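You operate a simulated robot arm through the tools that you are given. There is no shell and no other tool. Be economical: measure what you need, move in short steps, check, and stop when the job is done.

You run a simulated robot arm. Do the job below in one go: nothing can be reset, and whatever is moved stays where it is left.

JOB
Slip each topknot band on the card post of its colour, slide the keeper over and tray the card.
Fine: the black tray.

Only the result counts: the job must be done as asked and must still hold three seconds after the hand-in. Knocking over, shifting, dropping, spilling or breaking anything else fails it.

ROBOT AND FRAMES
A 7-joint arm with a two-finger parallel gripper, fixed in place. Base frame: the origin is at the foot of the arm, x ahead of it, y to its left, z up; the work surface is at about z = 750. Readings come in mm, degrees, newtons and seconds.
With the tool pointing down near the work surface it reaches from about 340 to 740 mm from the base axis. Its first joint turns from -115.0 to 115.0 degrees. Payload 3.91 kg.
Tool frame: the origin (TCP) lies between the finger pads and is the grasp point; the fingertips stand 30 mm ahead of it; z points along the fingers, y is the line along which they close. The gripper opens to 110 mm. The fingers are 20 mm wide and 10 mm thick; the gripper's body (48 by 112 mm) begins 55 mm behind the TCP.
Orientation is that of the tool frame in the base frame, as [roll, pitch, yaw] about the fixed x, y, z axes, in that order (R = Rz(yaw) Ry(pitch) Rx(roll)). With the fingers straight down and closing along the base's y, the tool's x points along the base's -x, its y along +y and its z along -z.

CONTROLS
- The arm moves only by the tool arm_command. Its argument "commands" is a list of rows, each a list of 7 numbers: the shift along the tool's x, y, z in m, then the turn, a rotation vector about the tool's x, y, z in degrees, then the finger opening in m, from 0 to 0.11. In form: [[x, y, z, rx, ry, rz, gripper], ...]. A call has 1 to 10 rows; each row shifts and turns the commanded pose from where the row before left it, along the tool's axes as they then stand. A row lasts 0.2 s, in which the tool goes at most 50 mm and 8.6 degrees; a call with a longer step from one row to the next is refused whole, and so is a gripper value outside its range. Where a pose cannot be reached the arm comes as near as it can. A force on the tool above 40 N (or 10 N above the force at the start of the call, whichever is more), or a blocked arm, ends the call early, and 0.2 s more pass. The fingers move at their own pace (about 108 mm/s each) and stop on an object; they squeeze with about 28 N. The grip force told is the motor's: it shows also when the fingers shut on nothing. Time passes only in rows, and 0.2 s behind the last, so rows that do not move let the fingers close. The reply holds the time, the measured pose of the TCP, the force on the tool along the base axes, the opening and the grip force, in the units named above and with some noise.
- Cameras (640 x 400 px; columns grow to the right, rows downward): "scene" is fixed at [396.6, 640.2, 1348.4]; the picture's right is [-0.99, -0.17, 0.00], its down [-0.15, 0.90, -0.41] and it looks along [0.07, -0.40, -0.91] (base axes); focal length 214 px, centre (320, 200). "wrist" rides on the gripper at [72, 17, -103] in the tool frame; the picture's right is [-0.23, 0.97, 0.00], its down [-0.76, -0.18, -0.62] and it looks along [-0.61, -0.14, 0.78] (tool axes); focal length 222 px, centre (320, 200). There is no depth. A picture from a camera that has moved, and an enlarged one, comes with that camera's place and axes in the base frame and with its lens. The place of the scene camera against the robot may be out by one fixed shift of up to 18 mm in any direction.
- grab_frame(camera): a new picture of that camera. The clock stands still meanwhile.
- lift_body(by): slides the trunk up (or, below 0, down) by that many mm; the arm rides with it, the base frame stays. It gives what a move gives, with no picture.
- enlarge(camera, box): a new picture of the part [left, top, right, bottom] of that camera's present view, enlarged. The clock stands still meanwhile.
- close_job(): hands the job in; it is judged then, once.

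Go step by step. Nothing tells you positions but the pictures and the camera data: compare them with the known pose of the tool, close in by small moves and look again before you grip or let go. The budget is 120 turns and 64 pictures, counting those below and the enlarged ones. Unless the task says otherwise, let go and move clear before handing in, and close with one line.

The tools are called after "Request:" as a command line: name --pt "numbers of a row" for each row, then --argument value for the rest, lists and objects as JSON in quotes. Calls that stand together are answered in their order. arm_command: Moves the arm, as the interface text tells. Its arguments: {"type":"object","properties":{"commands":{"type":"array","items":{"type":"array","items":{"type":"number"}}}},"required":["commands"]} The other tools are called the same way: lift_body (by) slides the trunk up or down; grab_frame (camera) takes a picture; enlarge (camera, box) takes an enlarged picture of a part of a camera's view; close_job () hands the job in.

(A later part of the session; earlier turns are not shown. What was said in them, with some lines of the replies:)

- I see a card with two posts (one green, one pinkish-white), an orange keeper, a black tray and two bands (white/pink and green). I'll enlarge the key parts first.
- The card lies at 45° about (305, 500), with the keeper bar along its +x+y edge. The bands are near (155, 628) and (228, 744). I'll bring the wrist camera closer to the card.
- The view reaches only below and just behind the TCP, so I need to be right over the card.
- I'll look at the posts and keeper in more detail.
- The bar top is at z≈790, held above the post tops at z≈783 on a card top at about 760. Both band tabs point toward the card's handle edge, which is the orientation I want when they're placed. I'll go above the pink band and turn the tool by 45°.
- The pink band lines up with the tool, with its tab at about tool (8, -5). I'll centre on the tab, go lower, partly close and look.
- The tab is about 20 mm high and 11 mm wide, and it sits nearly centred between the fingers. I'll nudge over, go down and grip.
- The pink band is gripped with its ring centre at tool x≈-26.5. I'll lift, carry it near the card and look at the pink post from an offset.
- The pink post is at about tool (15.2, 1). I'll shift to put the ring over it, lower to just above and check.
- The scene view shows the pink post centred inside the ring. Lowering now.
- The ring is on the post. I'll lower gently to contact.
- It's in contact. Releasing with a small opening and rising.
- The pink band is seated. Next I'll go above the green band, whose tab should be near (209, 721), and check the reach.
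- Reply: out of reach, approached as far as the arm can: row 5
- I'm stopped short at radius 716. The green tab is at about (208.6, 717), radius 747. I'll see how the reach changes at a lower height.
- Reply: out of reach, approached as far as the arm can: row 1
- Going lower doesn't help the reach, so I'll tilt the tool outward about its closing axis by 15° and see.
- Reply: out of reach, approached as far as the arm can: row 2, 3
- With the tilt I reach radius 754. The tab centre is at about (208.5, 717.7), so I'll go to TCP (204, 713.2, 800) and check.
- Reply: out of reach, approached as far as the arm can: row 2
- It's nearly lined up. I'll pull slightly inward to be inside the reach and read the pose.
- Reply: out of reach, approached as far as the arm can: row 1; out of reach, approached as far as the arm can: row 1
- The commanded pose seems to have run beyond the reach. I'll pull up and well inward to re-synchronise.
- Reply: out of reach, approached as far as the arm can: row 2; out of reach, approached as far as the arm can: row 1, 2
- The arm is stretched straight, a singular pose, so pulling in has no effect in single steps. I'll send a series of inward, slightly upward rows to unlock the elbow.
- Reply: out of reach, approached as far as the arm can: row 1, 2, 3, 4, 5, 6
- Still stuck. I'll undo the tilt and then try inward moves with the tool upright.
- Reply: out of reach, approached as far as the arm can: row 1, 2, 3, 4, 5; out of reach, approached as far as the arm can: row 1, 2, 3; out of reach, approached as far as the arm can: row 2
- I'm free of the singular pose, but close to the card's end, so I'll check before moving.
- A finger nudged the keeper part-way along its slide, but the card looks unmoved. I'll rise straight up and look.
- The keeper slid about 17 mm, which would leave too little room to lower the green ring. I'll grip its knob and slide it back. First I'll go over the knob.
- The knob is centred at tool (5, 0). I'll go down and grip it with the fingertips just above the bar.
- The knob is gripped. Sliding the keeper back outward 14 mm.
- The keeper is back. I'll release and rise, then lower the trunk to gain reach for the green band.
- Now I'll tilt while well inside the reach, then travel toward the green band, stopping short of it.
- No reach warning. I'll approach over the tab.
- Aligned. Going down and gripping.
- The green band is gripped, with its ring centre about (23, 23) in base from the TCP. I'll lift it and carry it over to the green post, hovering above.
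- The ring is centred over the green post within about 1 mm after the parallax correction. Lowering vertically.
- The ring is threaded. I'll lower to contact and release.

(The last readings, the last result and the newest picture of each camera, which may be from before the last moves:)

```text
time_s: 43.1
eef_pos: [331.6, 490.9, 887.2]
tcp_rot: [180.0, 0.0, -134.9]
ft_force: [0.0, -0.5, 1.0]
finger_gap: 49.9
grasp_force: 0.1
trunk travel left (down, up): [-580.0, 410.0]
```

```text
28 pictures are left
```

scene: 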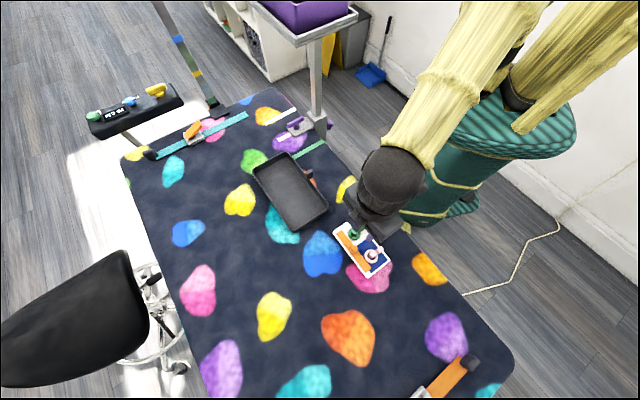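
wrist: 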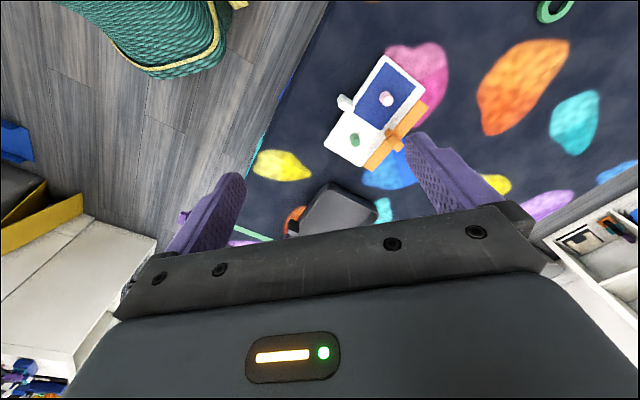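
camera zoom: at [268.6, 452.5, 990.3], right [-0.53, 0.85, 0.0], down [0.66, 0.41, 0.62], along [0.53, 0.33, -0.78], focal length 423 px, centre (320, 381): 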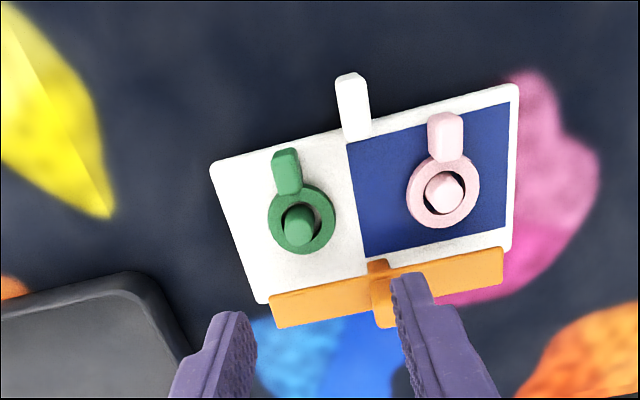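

Both bands are seated. Now to the keeper knob.

Request:
arm_command --pt "-0.0168 0.0136 0 0 0 0 0.05" --pt "-0.0168 0.0136 0 0 0 0 0.05" --pt "0 0 0.02 0 0 0 0.05" --pt "0 0 0 0 0 0 0.05"

Request:
enlarge --camera "wrist" --box '[200, 40, 440, 210]'

```text
time_s: 44.1
eef_pos: [336.6, 534.9, 867.2]
tcp_rot: [-179.9, 0.0, -135.0]
ft_force: [-0.6, 0.5, -0.4]
finger_gap: 50.2
grasp_force: 0.1
trunk travel left (down, up): [-580.0, 410.0]
```

```text
2.35 times, centred on (320, 125) of wrist
camera zoom: at [273.8, 496.1, 970.8], right [-0.53, 0.85, 0.0], down [0.66, 0.41, 0.62], along [0.53, 0.33, -0.78], focal length 523 px, centre (320, 376)
```

zoom: 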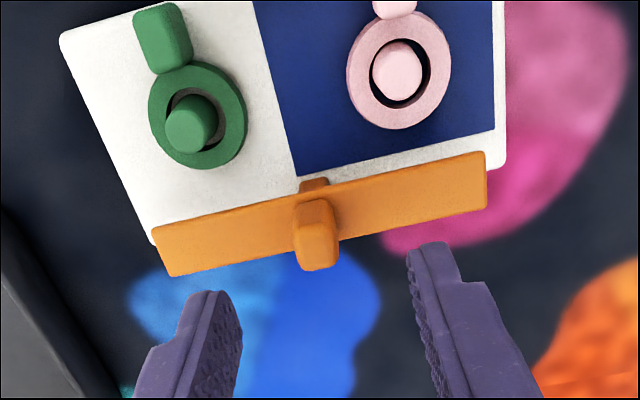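

The knob is centred. I'll grip it and slide the keeper 24 mm toward the posts, then check.

Request:
arm_command --pt "0.0015 0.0003 0.02 0 0 0 0.05" --pt "0 0 0.02 0 0 0 0.05" --pt "0 0 0 0 0 0 0.0" --pt "0 0 0 0 0 0 0.0" --pt "0 0 0 0 0 0 0.0" --pt "0.006 0 0 0 0 0 0" --pt "0.006 0 0 0 0 0 0" --pt "0.006 0 0 0 0 0 0" --pt "0.006 0 0 0 0 0 0" --pt "0 0 0 0 0 0 0"

Request:
enlarge --camera "wrist" --box '[200, 40, 440, 210]'

Request:
enlarge --camera "scene" --box '[330, 210, 400, 280]'

```text
time_s: 46.3
eef_pos: [316.9, 518.2, 826.9]
tcp_rot: [-180.0, 0.0, -135.0]
ft_force: [1.4, -2.5, 6.7]
finger_gap: 12.7
grasp_force: 27.6
trunk travel left (down, up): [-580.0, 410.0]
```

```text
2.35 times, centred on (320, 125) of wrist
camera zoom: at [254.0, 478.3, 931.2], right [-0.53, 0.85, 0.0], down [0.66, 0.41, 0.62], along [0.53, 0.33, -0.78], focal length 523 px, centre (320, 376)
```

zoom: 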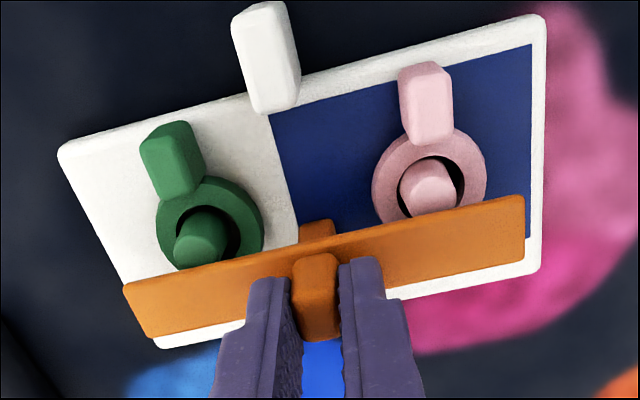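

```text
5.71 times, centred on (365, 245) of scene
camera zoom: at [396.6, 640.2, 1348.4], right [-0.99, -0.17, 0.0], down [-0.15, 0.9, -0.41], along [0.07, -0.4, -0.91], focal length 1226 px, centre (63, -57)
```

zoom: 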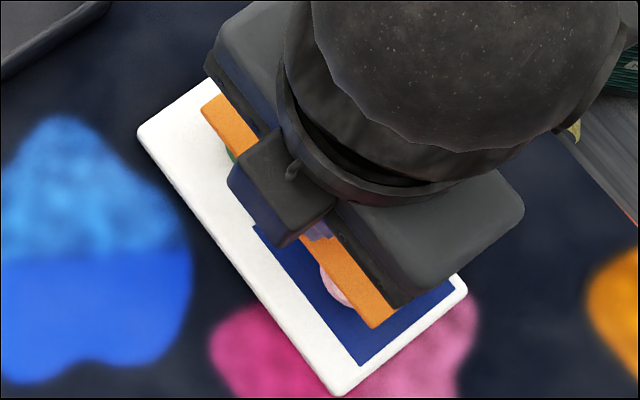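

It's sliding well and the card is still. Another 12 mm.

Request:
arm_command --pt "0.003 0 0 0 0 0 0" --pt "0.003 0 0 0 0 0 0" --pt "0.003 0 0 0 0 0 0" --pt "0.003 0 0 0 0 0 0" --pt "0 0 0 0 0 0 0"

Request:
enlarge --camera "wrist" --box '[200, 40, 440, 210]'

```text
time_s: 47.5
eef_pos: [308.5, 508.5, 827.7]
tcp_rot: [179.9, 0.1, -135.0]
ft_force: [1.6, 0.2, 11.9]
finger_gap: 13.0
grasp_force: 28.2
trunk travel left (down, up): [-580.0, 410.0]
```

```text
2.35 times, centred on (320, 125) of wrist
camera zoom: at [245.9, 469.9, 931.1], right [-0.53, 0.85, 0.0], down [0.66, 0.41, 0.62], along [0.53, 0.33, -0.78], focal length 523 px, centre (320, 376)
```

zoom: 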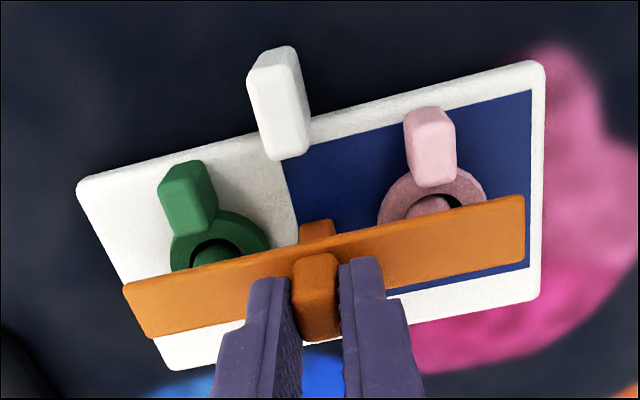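

Bar centre is still about 5 mm short of the post line. I'll finish the slide in small steps with slight vertical relief.

Request:
arm_command --pt "0.002 0 -0.0005 0 0 0 0" --pt "0.002 0 0 0 0 0 0" --pt "0.001 0 0 0 0 0 0" --pt "0 0 0 0 0 0 0"

Request:
enlarge --camera "wrist" --box '[200, 40, 440, 210]'

```text
time_s: 48.5
eef_pos: [306.0, 505.5, 828.4]
tcp_rot: [-179.9, -0.1, -135.0]
ft_force: [3.3, 1.8, 2.7]
finger_gap: 13.2
grasp_force: 28.2
trunk travel left (down, up): [-580.0, 410.0]
```

```text
2.35 times, centred on (320, 125) of wrist
camera zoom: at [242.7, 466.7, 931.2], right [-0.53, 0.85, 0.0], down [0.67, 0.41, 0.62], along [0.53, 0.33, -0.78], focal length 523 px, centre (320, 376)
```

zoom: 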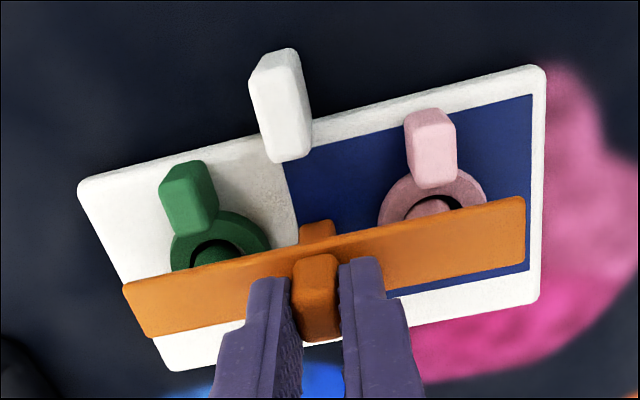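

Now the card moves along with the keeper, so the keeper is at its end stop. I'll release and look at the handle and tray.

Request:
arm_command --pt "-0.001 0 0 0 0 0 0" --pt "0 0 0 0 0 0 0.03" --pt "0 0 0 0 0 0 0.04" --pt "0 0 -0.03 0 0 0 0.05" --pt "0.0 0 -0.03 0 0 0 0.05" --pt "0.03 0 0 0 0 0 0.05" --pt "0.02 0 0 0 0 0 0.05" --pt "0 0 0 0 0 0 0.05"

Request:
enlarge --camera "wrist" --box '[200, 40, 440, 210]'

Request:
enlarge --camera "scene" --box '[235, 135, 405, 285]'

```text
time_s: 50.3
eef_pos: [270.7, 470.5, 888.7]
tcp_rot: [179.9, 0.0, -135.1]
ft_force: [0.0, -0.5, 0.8]
finger_gap: 50.0
grasp_force: 0.2
trunk travel left (down, up): [-580.0, 410.0]
```

```text
2.35 times, centred on (320, 125) of wrist
camera zoom: at [207.5, 432.4, 991.8], right [-0.53, 0.85, 0.0], down [0.66, 0.41, 0.62], along [0.53, 0.33, -0.78], focal length 523 px, centre (320, 376)
```

zoom: 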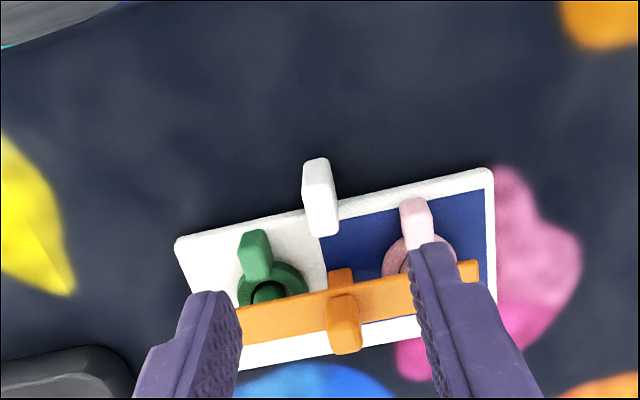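

```text
2.67 times, centred on (320, 210) of scene
camera zoom: at [396.6, 640.2, 1348.4], right [-0.99, -0.17, 0.0], down [-0.15, 0.9, -0.41], along [0.07, -0.4, -0.91], focal length 572 px, centre (320, 173)
```

zoom: 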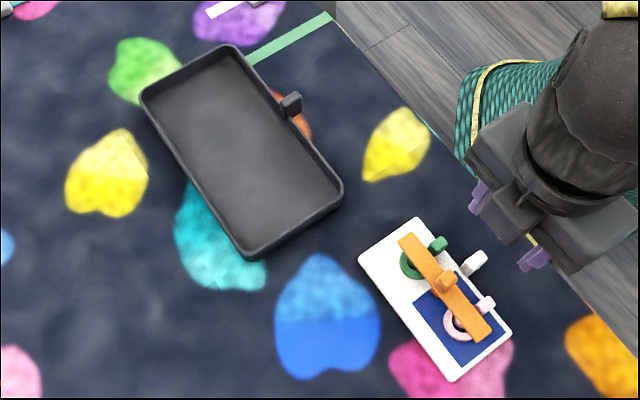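

The handle is at about tool (-4, 0) with its top at z≈786. The tray's long axis runs parallel to the card, with its centre near (545, 373). I'll grip the handle with a narrow opening and the tips just above the card.

Request:
arm_command --pt "-0.004 0.0003 0.01 0 0 0 0.028" --pt "0 0 0.04 0 0 0 0.028" --pt "0 0 0.02 0 0 0 0.028" --pt "0 0 0 0 0 0 0.028"

Request:
enlarge --camera "wrist" --box '[240, 80, 400, 220]'

```text
time_s: 51.3
eef_pos: [272.9, 475.7, 815.0]
tcp_rot: [180.0, 0.0, -134.9]
ft_force: [-0.3, 0.3, -0.9]
finger_gap: 28.1
grasp_force: 0.0
trunk travel left (down, up): [-580.0, 410.0]
```

```text
2.86 times, centred on (320, 150) of wrist
camera zoom: at [210.5, 436.0, 919.2], right [-0.53, 0.85, 0.0], down [0.66, 0.41, 0.62], along [0.53, 0.33, -0.78], focal length 635 px, centre (320, 343)
```

zoom: 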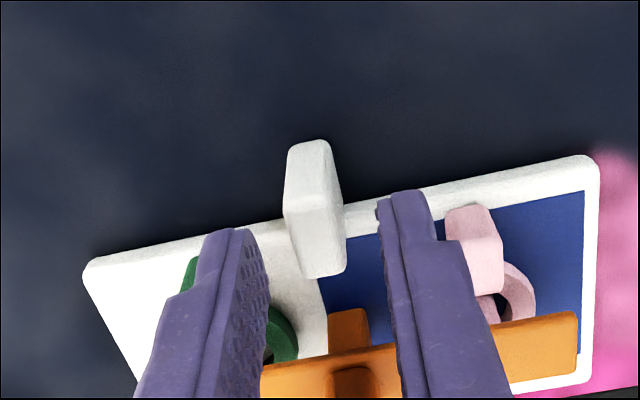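

The handle is centred between the fingers. Going down and gripping.

Request:
arm_command --pt "0 0 0.012 0 0 0 0.028" --pt "0 0 0.008 0 0 0 0.028" --pt "0 0 0 0 0 0 0" --pt "0 0 0 0 0 0 0" --pt "0 0 0 0 0 0 0" --pt "0 0 0 0 0 0 0"

```text
time_s: 52.7
eef_pos: [273.9, 474.8, 797.6]
tcp_rot: [180.0, -0.1, -135.1]
ft_force: [0.1, -0.5, 0.0]
finger_gap: 11.5
grasp_force: 28.4
trunk travel left (down, up): [-580.0, 410.0]
```

Gripped. Test lift.

Request:
arm_command --pt "0 0 -0.005 0 0 0 0" --pt "0 0 -0.01 0 0 0 0" --pt "0 0 -0.015 0 0 0 0" --pt "0 0 0 0 0 0 0"

Request:
enlarge --camera "wrist" --box '[200, 40, 440, 210]'

Request:
enlarge --camera "scene" --box '[310, 190, 420, 290]'

```text
time_s: 53.7
eef_pos: [273.4, 475.4, 829.5]
tcp_rot: [-180.0, -0.1, -135.0]
ft_force: [0.1, 0.9, -1.4]
finger_gap: 11.2
grasp_force: 28.9
trunk travel left (down, up): [-580.0, 410.0]
```

```text
2.35 times, centred on (320, 125) of wrist
camera zoom: at [210.5, 436.0, 931.0], right [-0.53, 0.85, 0.0], down [0.66, 0.41, 0.62], along [0.53, 0.33, -0.78], focal length 523 px, centre (320, 376)
```

zoom: 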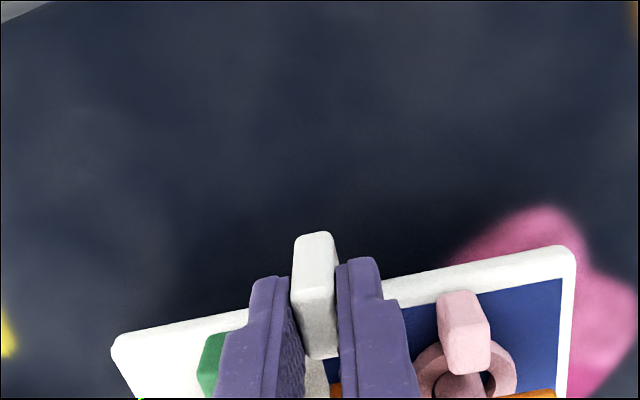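

```text
4.00 times, centred on (365, 240) of scene
camera zoom: at [396.6, 640.2, 1348.4], right [-0.99, -0.17, 0.0], down [-0.15, 0.9, -0.41], along [0.07, -0.4, -0.91], focal length 858 px, centre (140, 40)
```

zoom: 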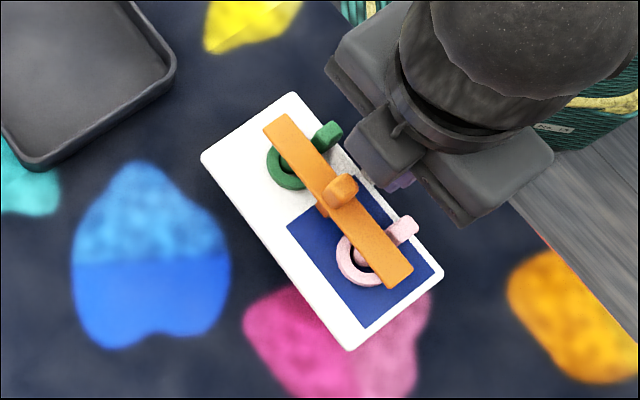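

It's level and holding. I'll raise it and carry it over the tray.

Request:
arm_command --pt "0 0 -0.02 0 0 0 0" --pt "-0.005 -0.015 -0.02 0 0 0 0" --pt "-0.0095 -0.0312 0 0 0 0 0" --pt "-0.0095 -0.0312 0 0 0 0 0" --pt "-0.0095 -0.0312 0 0 0 0 0" --pt "-0.0095 -0.0312 0 0 0 0 0" --pt "-0.0095 -0.0312 0 0 0 0 0" --pt "-0.0095 -0.0312 0 0 0 0 0" --pt "-0.0095 -0.0312 0 0 0 0 0" --pt "-0.0098 -0.031 0 0 0 0 0"

Request:
grab_frame --camera "wrist"

Request:
enlarge --camera "scene" --box '[235, 125, 365, 255]'

```text
time_s: 55.9
eef_pos: [519.6, 344.6, 867.3]
tcp_rot: [-180.0, -0.1, -135.1]
ft_force: [-0.8, 0.1, -2.1]
finger_gap: 11.4
grasp_force: 28.1
trunk travel left (down, up): [-580.0, 410.0]
```

```text
17 pictures are left
camera wrist: at [456.9, 305.4, 970.3], right [-0.53, 0.85, 0.0], down [0.66, 0.41, 0.62], along [0.53, 0.33, -0.78], focal length 222 px, centre (320, 200)
```

wrist: 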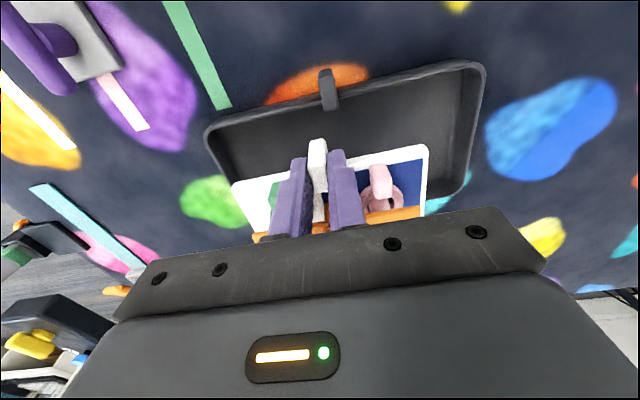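

```text
3.08 times, centred on (300, 190) of scene
camera zoom: at [396.6, 640.2, 1348.4], right [-0.99, -0.17, 0.0], down [-0.15, 0.9, -0.41], along [0.07, -0.4, -0.91], focal length 660 px, centre (382, 231)
```

zoom: 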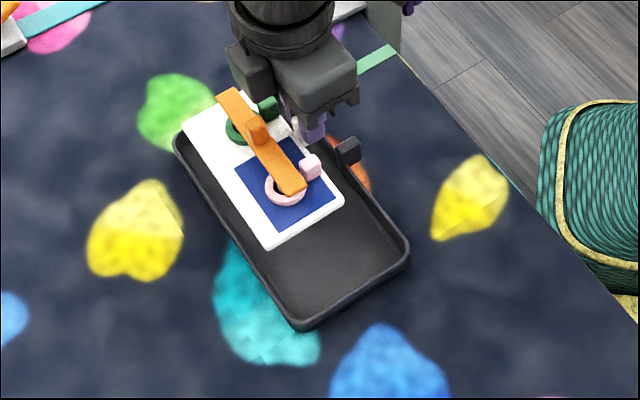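

The tray centre is at about tool (-46, 17). I'll shift by (-8.5, +17) to centre the card with its handle, lower part-way and check.

Request:
arm_command --pt "-0.0045 0.0085 0 0 0 0 0" --pt "-0.004 0.0085 0 0 0 0 0" --pt "0 0 0.015 0 0 0 0" --pt "0 0 0.01 0 0 0 0" --pt "0 0 0 0 0 0 0"

Request:
enlarge --camera "wrist" --box '[180, 20, 500, 220]'

Request:
enlarge --camera "scene" --box '[235, 125, 365, 255]'

```text
time_s: 57.1
eef_pos: [512.2, 362.5, 841.7]
tcp_rot: [180.0, 0.0, -134.9]
ft_force: [-0.1, -0.2, -2.2]
finger_gap: 11.1
grasp_force: 27.8
trunk travel left (down, up): [-580.0, 410.0]
```

```text
2.00 times, centred on (340, 120) of wrist
camera zoom: at [448.9, 324.1, 945.1], right [-0.53, 0.85, 0.0], down [0.66, 0.41, 0.62], along [0.53, 0.33, -0.78], focal length 444 px, centre (280, 360)
```

zoom: 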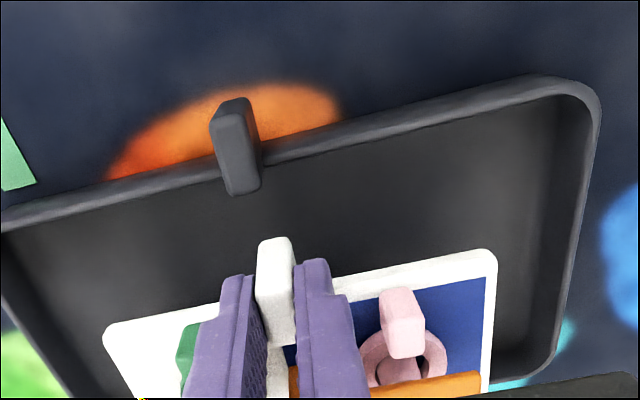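

```text
3.08 times, centred on (300, 190) of scene
camera zoom: at [396.6, 640.2, 1348.4], right [-0.99, -0.17, 0.0], down [-0.15, 0.9, -0.41], along [0.07, -0.4, -0.91], focal length 660 px, centre (382, 231)
```

zoom: 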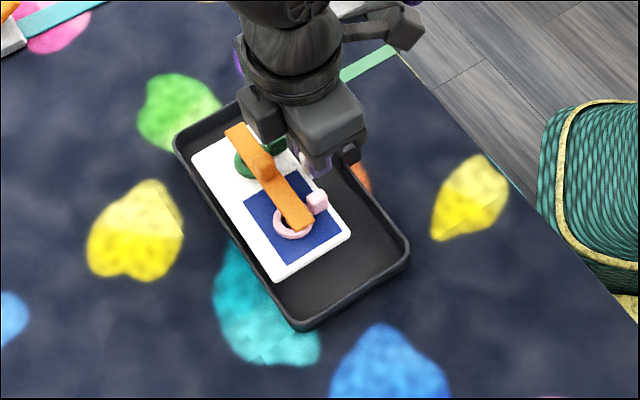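

In the scene the card's front edge is close to the tray's front wall. I'll shift 9 mm back toward the handle side and lower further.

Request:
arm_command --pt "0.0045 0 0 0 0 0 0" --pt "0.0045 0 0 0 0 0 0" --pt "0 0 0.007 0 0 0 0" --pt "0 0 0.005 0 0 0 0" --pt "0 0 0 0 0 0 0"

Request:
enlarge --camera "scene" --box '[245, 140, 335, 240]'

Request:
enlarge --camera "wrist" --box '[180, 20, 500, 220]'

```text
time_s: 58.3
eef_pos: [505.5, 355.3, 830.5]
tcp_rot: [-179.9, 0.0, -135.0]
ft_force: [-0.4, 0.9, -2.7]
finger_gap: 11.8
grasp_force: 27.9
trunk travel left (down, up): [-580.0, 410.0]
```

```text
4.00 times, centred on (290, 190) of scene
camera zoom: at [396.6, 640.2, 1348.4], right [-0.99, -0.17, 0.0], down [-0.15, 0.9, -0.41], along [0.07, -0.4, -0.91], focal length 858 px, centre (440, 240)
```

zoom: 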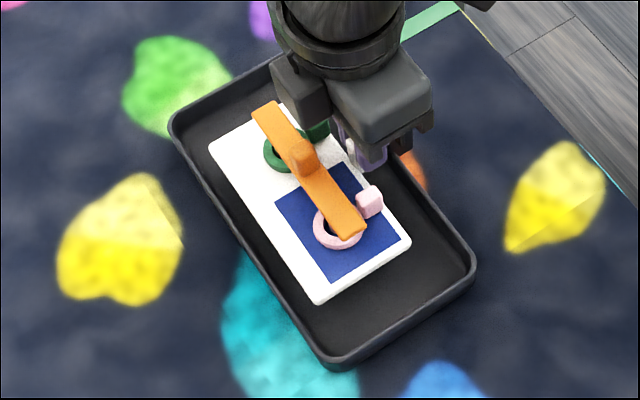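

```text
2.00 times, centred on (340, 120) of wrist
camera zoom: at [442.5, 317.0, 933.6], right [-0.53, 0.85, 0.0], down [0.66, 0.41, 0.62], along [0.53, 0.33, -0.78], focal length 444 px, centre (280, 360)
```

zoom: 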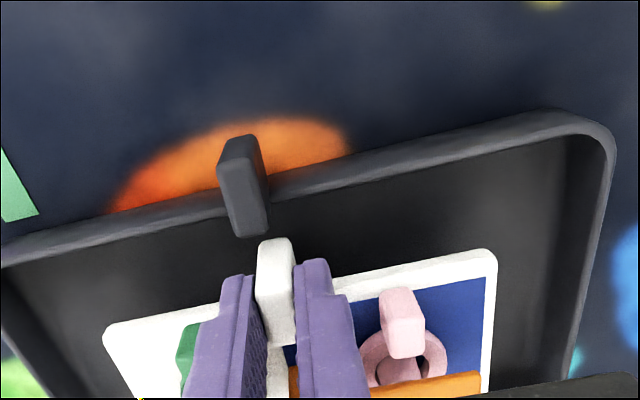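

There's clearance on both sides, so I'm lowering into the tray.

Request:
arm_command --pt "0 0 0.008 0 0 0 0" --pt "0 0 0.006 0 0 0 0" --pt "0 0 0.005 0 0 0 0" --pt "0 0 0.002 0 0 0 0" --pt "0 0 0 0 0 0 0"

Request:
enlarge --camera "scene" --box '[245, 140, 335, 240]'

```text
time_s: 59.5
eef_pos: [506.4, 355.6, 808.6]
tcp_rot: [-180.0, 0.0, -135.0]
ft_force: [-0.2, -0.2, -1.9]
finger_gap: 11.4
grasp_force: 28.2
trunk travel left (down, up): [-580.0, 410.0]
```

```text
4.00 times, centred on (290, 190) of scene
camera zoom: at [396.6, 640.2, 1348.4], right [-0.99, -0.17, 0.0], down [-0.15, 0.9, -0.41], along [0.07, -0.4, -0.91], focal length 858 px, centre (440, 240)
```

zoom: 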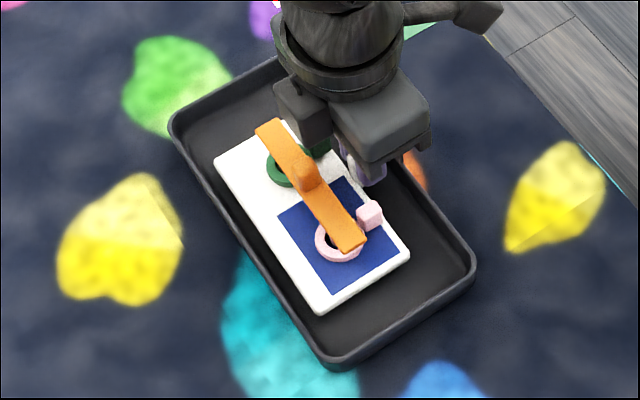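

Good. I'll continue gently down to contact.

Request:
arm_command --pt "0 0 0.002 0 0 0 0" --pt "0 0 0.0015 0 0 0 0" --pt "0 0 0.0015 0 0 0 0" --pt "0 0 0 0 0 0 0"

```text
time_s: 60.5
eef_pos: [506.5, 357.9, 804.0]
tcp_rot: [179.9, 0.0, -135.0]
ft_force: [-0.7, -0.6, -2.0]
finger_gap: 11.6
grasp_force: 28.4
trunk travel left (down, up): [-580.0, 410.0]
```

Request:
arm_command --pt "0 0 0.0015 0 0 0 0" --pt "0 0 0.0015 0 0 0 0" --pt "0 0 0 0 0 0 0"

```text
time_s: 61.3
eef_pos: [506.1, 357.7, 803.2]
tcp_rot: [-180.0, 0.1, -134.9]
ft_force: [0.9, 0.6, 5.7]
finger_gap: 11.4
grasp_force: 28.3
trunk travel left (down, up): [-580.0, 410.0]
```

The card is on the tray floor at z≈803. I'll release and rise.

Request:
arm_command --pt "0 0 -0.0005 0 0 0 0" --pt "0 0 0 0 0 0 0.02" --pt "0 0 0 0 0 0 0.026" --pt "0 0 -0.01 0 0 0 0.026" --pt "0 0 -0.03 0 0 0 0.026" --pt "0 0 -0.045 0 0 0 0.026" --pt "0.03 0 -0.03 0 0 0 0.026" --pt "0.04 0 -0.02 0 0 0 0.026" --pt "0.04 0 0 0 0 0 0.026"

Request:
enlarge --camera "scene" --box '[245, 140, 335, 240]'

Request:
grab_frame --camera "wrist"

```text
time_s: 63.3
eef_pos: [426.7, 280.3, 937.6]
tcp_rot: [-180.0, 0.0, -135.0]
ft_force: [0.5, 0.7, 0.3]
finger_gap: 26.0
grasp_force: 0.2
trunk travel left (down, up): [-580.0, 410.0]
```

```text
4.00 times, centred on (290, 190) of scene
camera zoom: at [396.6, 640.2, 1348.4], right [-0.99, -0.17, 0.0], down [-0.15, 0.9, -0.41], along [0.07, -0.4, -0.91], focal length 858 px, centre (440, 240)
```

zoom: 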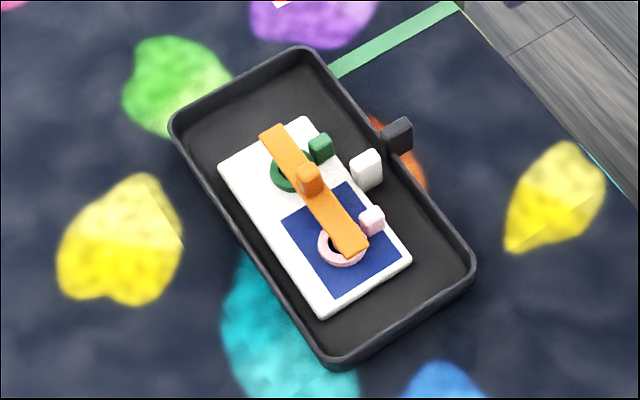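

```text
9 pictures are left
camera wrist: at [364.1, 241.0, 1040.5], right [-0.53, 0.85, 0.0], down [0.67, 0.41, 0.62], along [0.53, 0.33, -0.78], focal length 222 px, centre (320, 200)
```

wrist: 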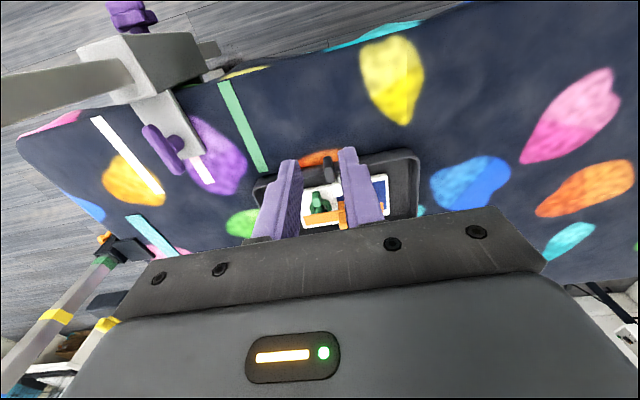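

The card lies flat in the black tray with both bands on their posts and the keeper over them, and the arm is clear. Handing in.

Request:
close_job

```text
The job is handed in.
```

The pink and green bands are on their matching posts, the keeper is slid over them, and the card lies flat in the black tray; the job is handed in.
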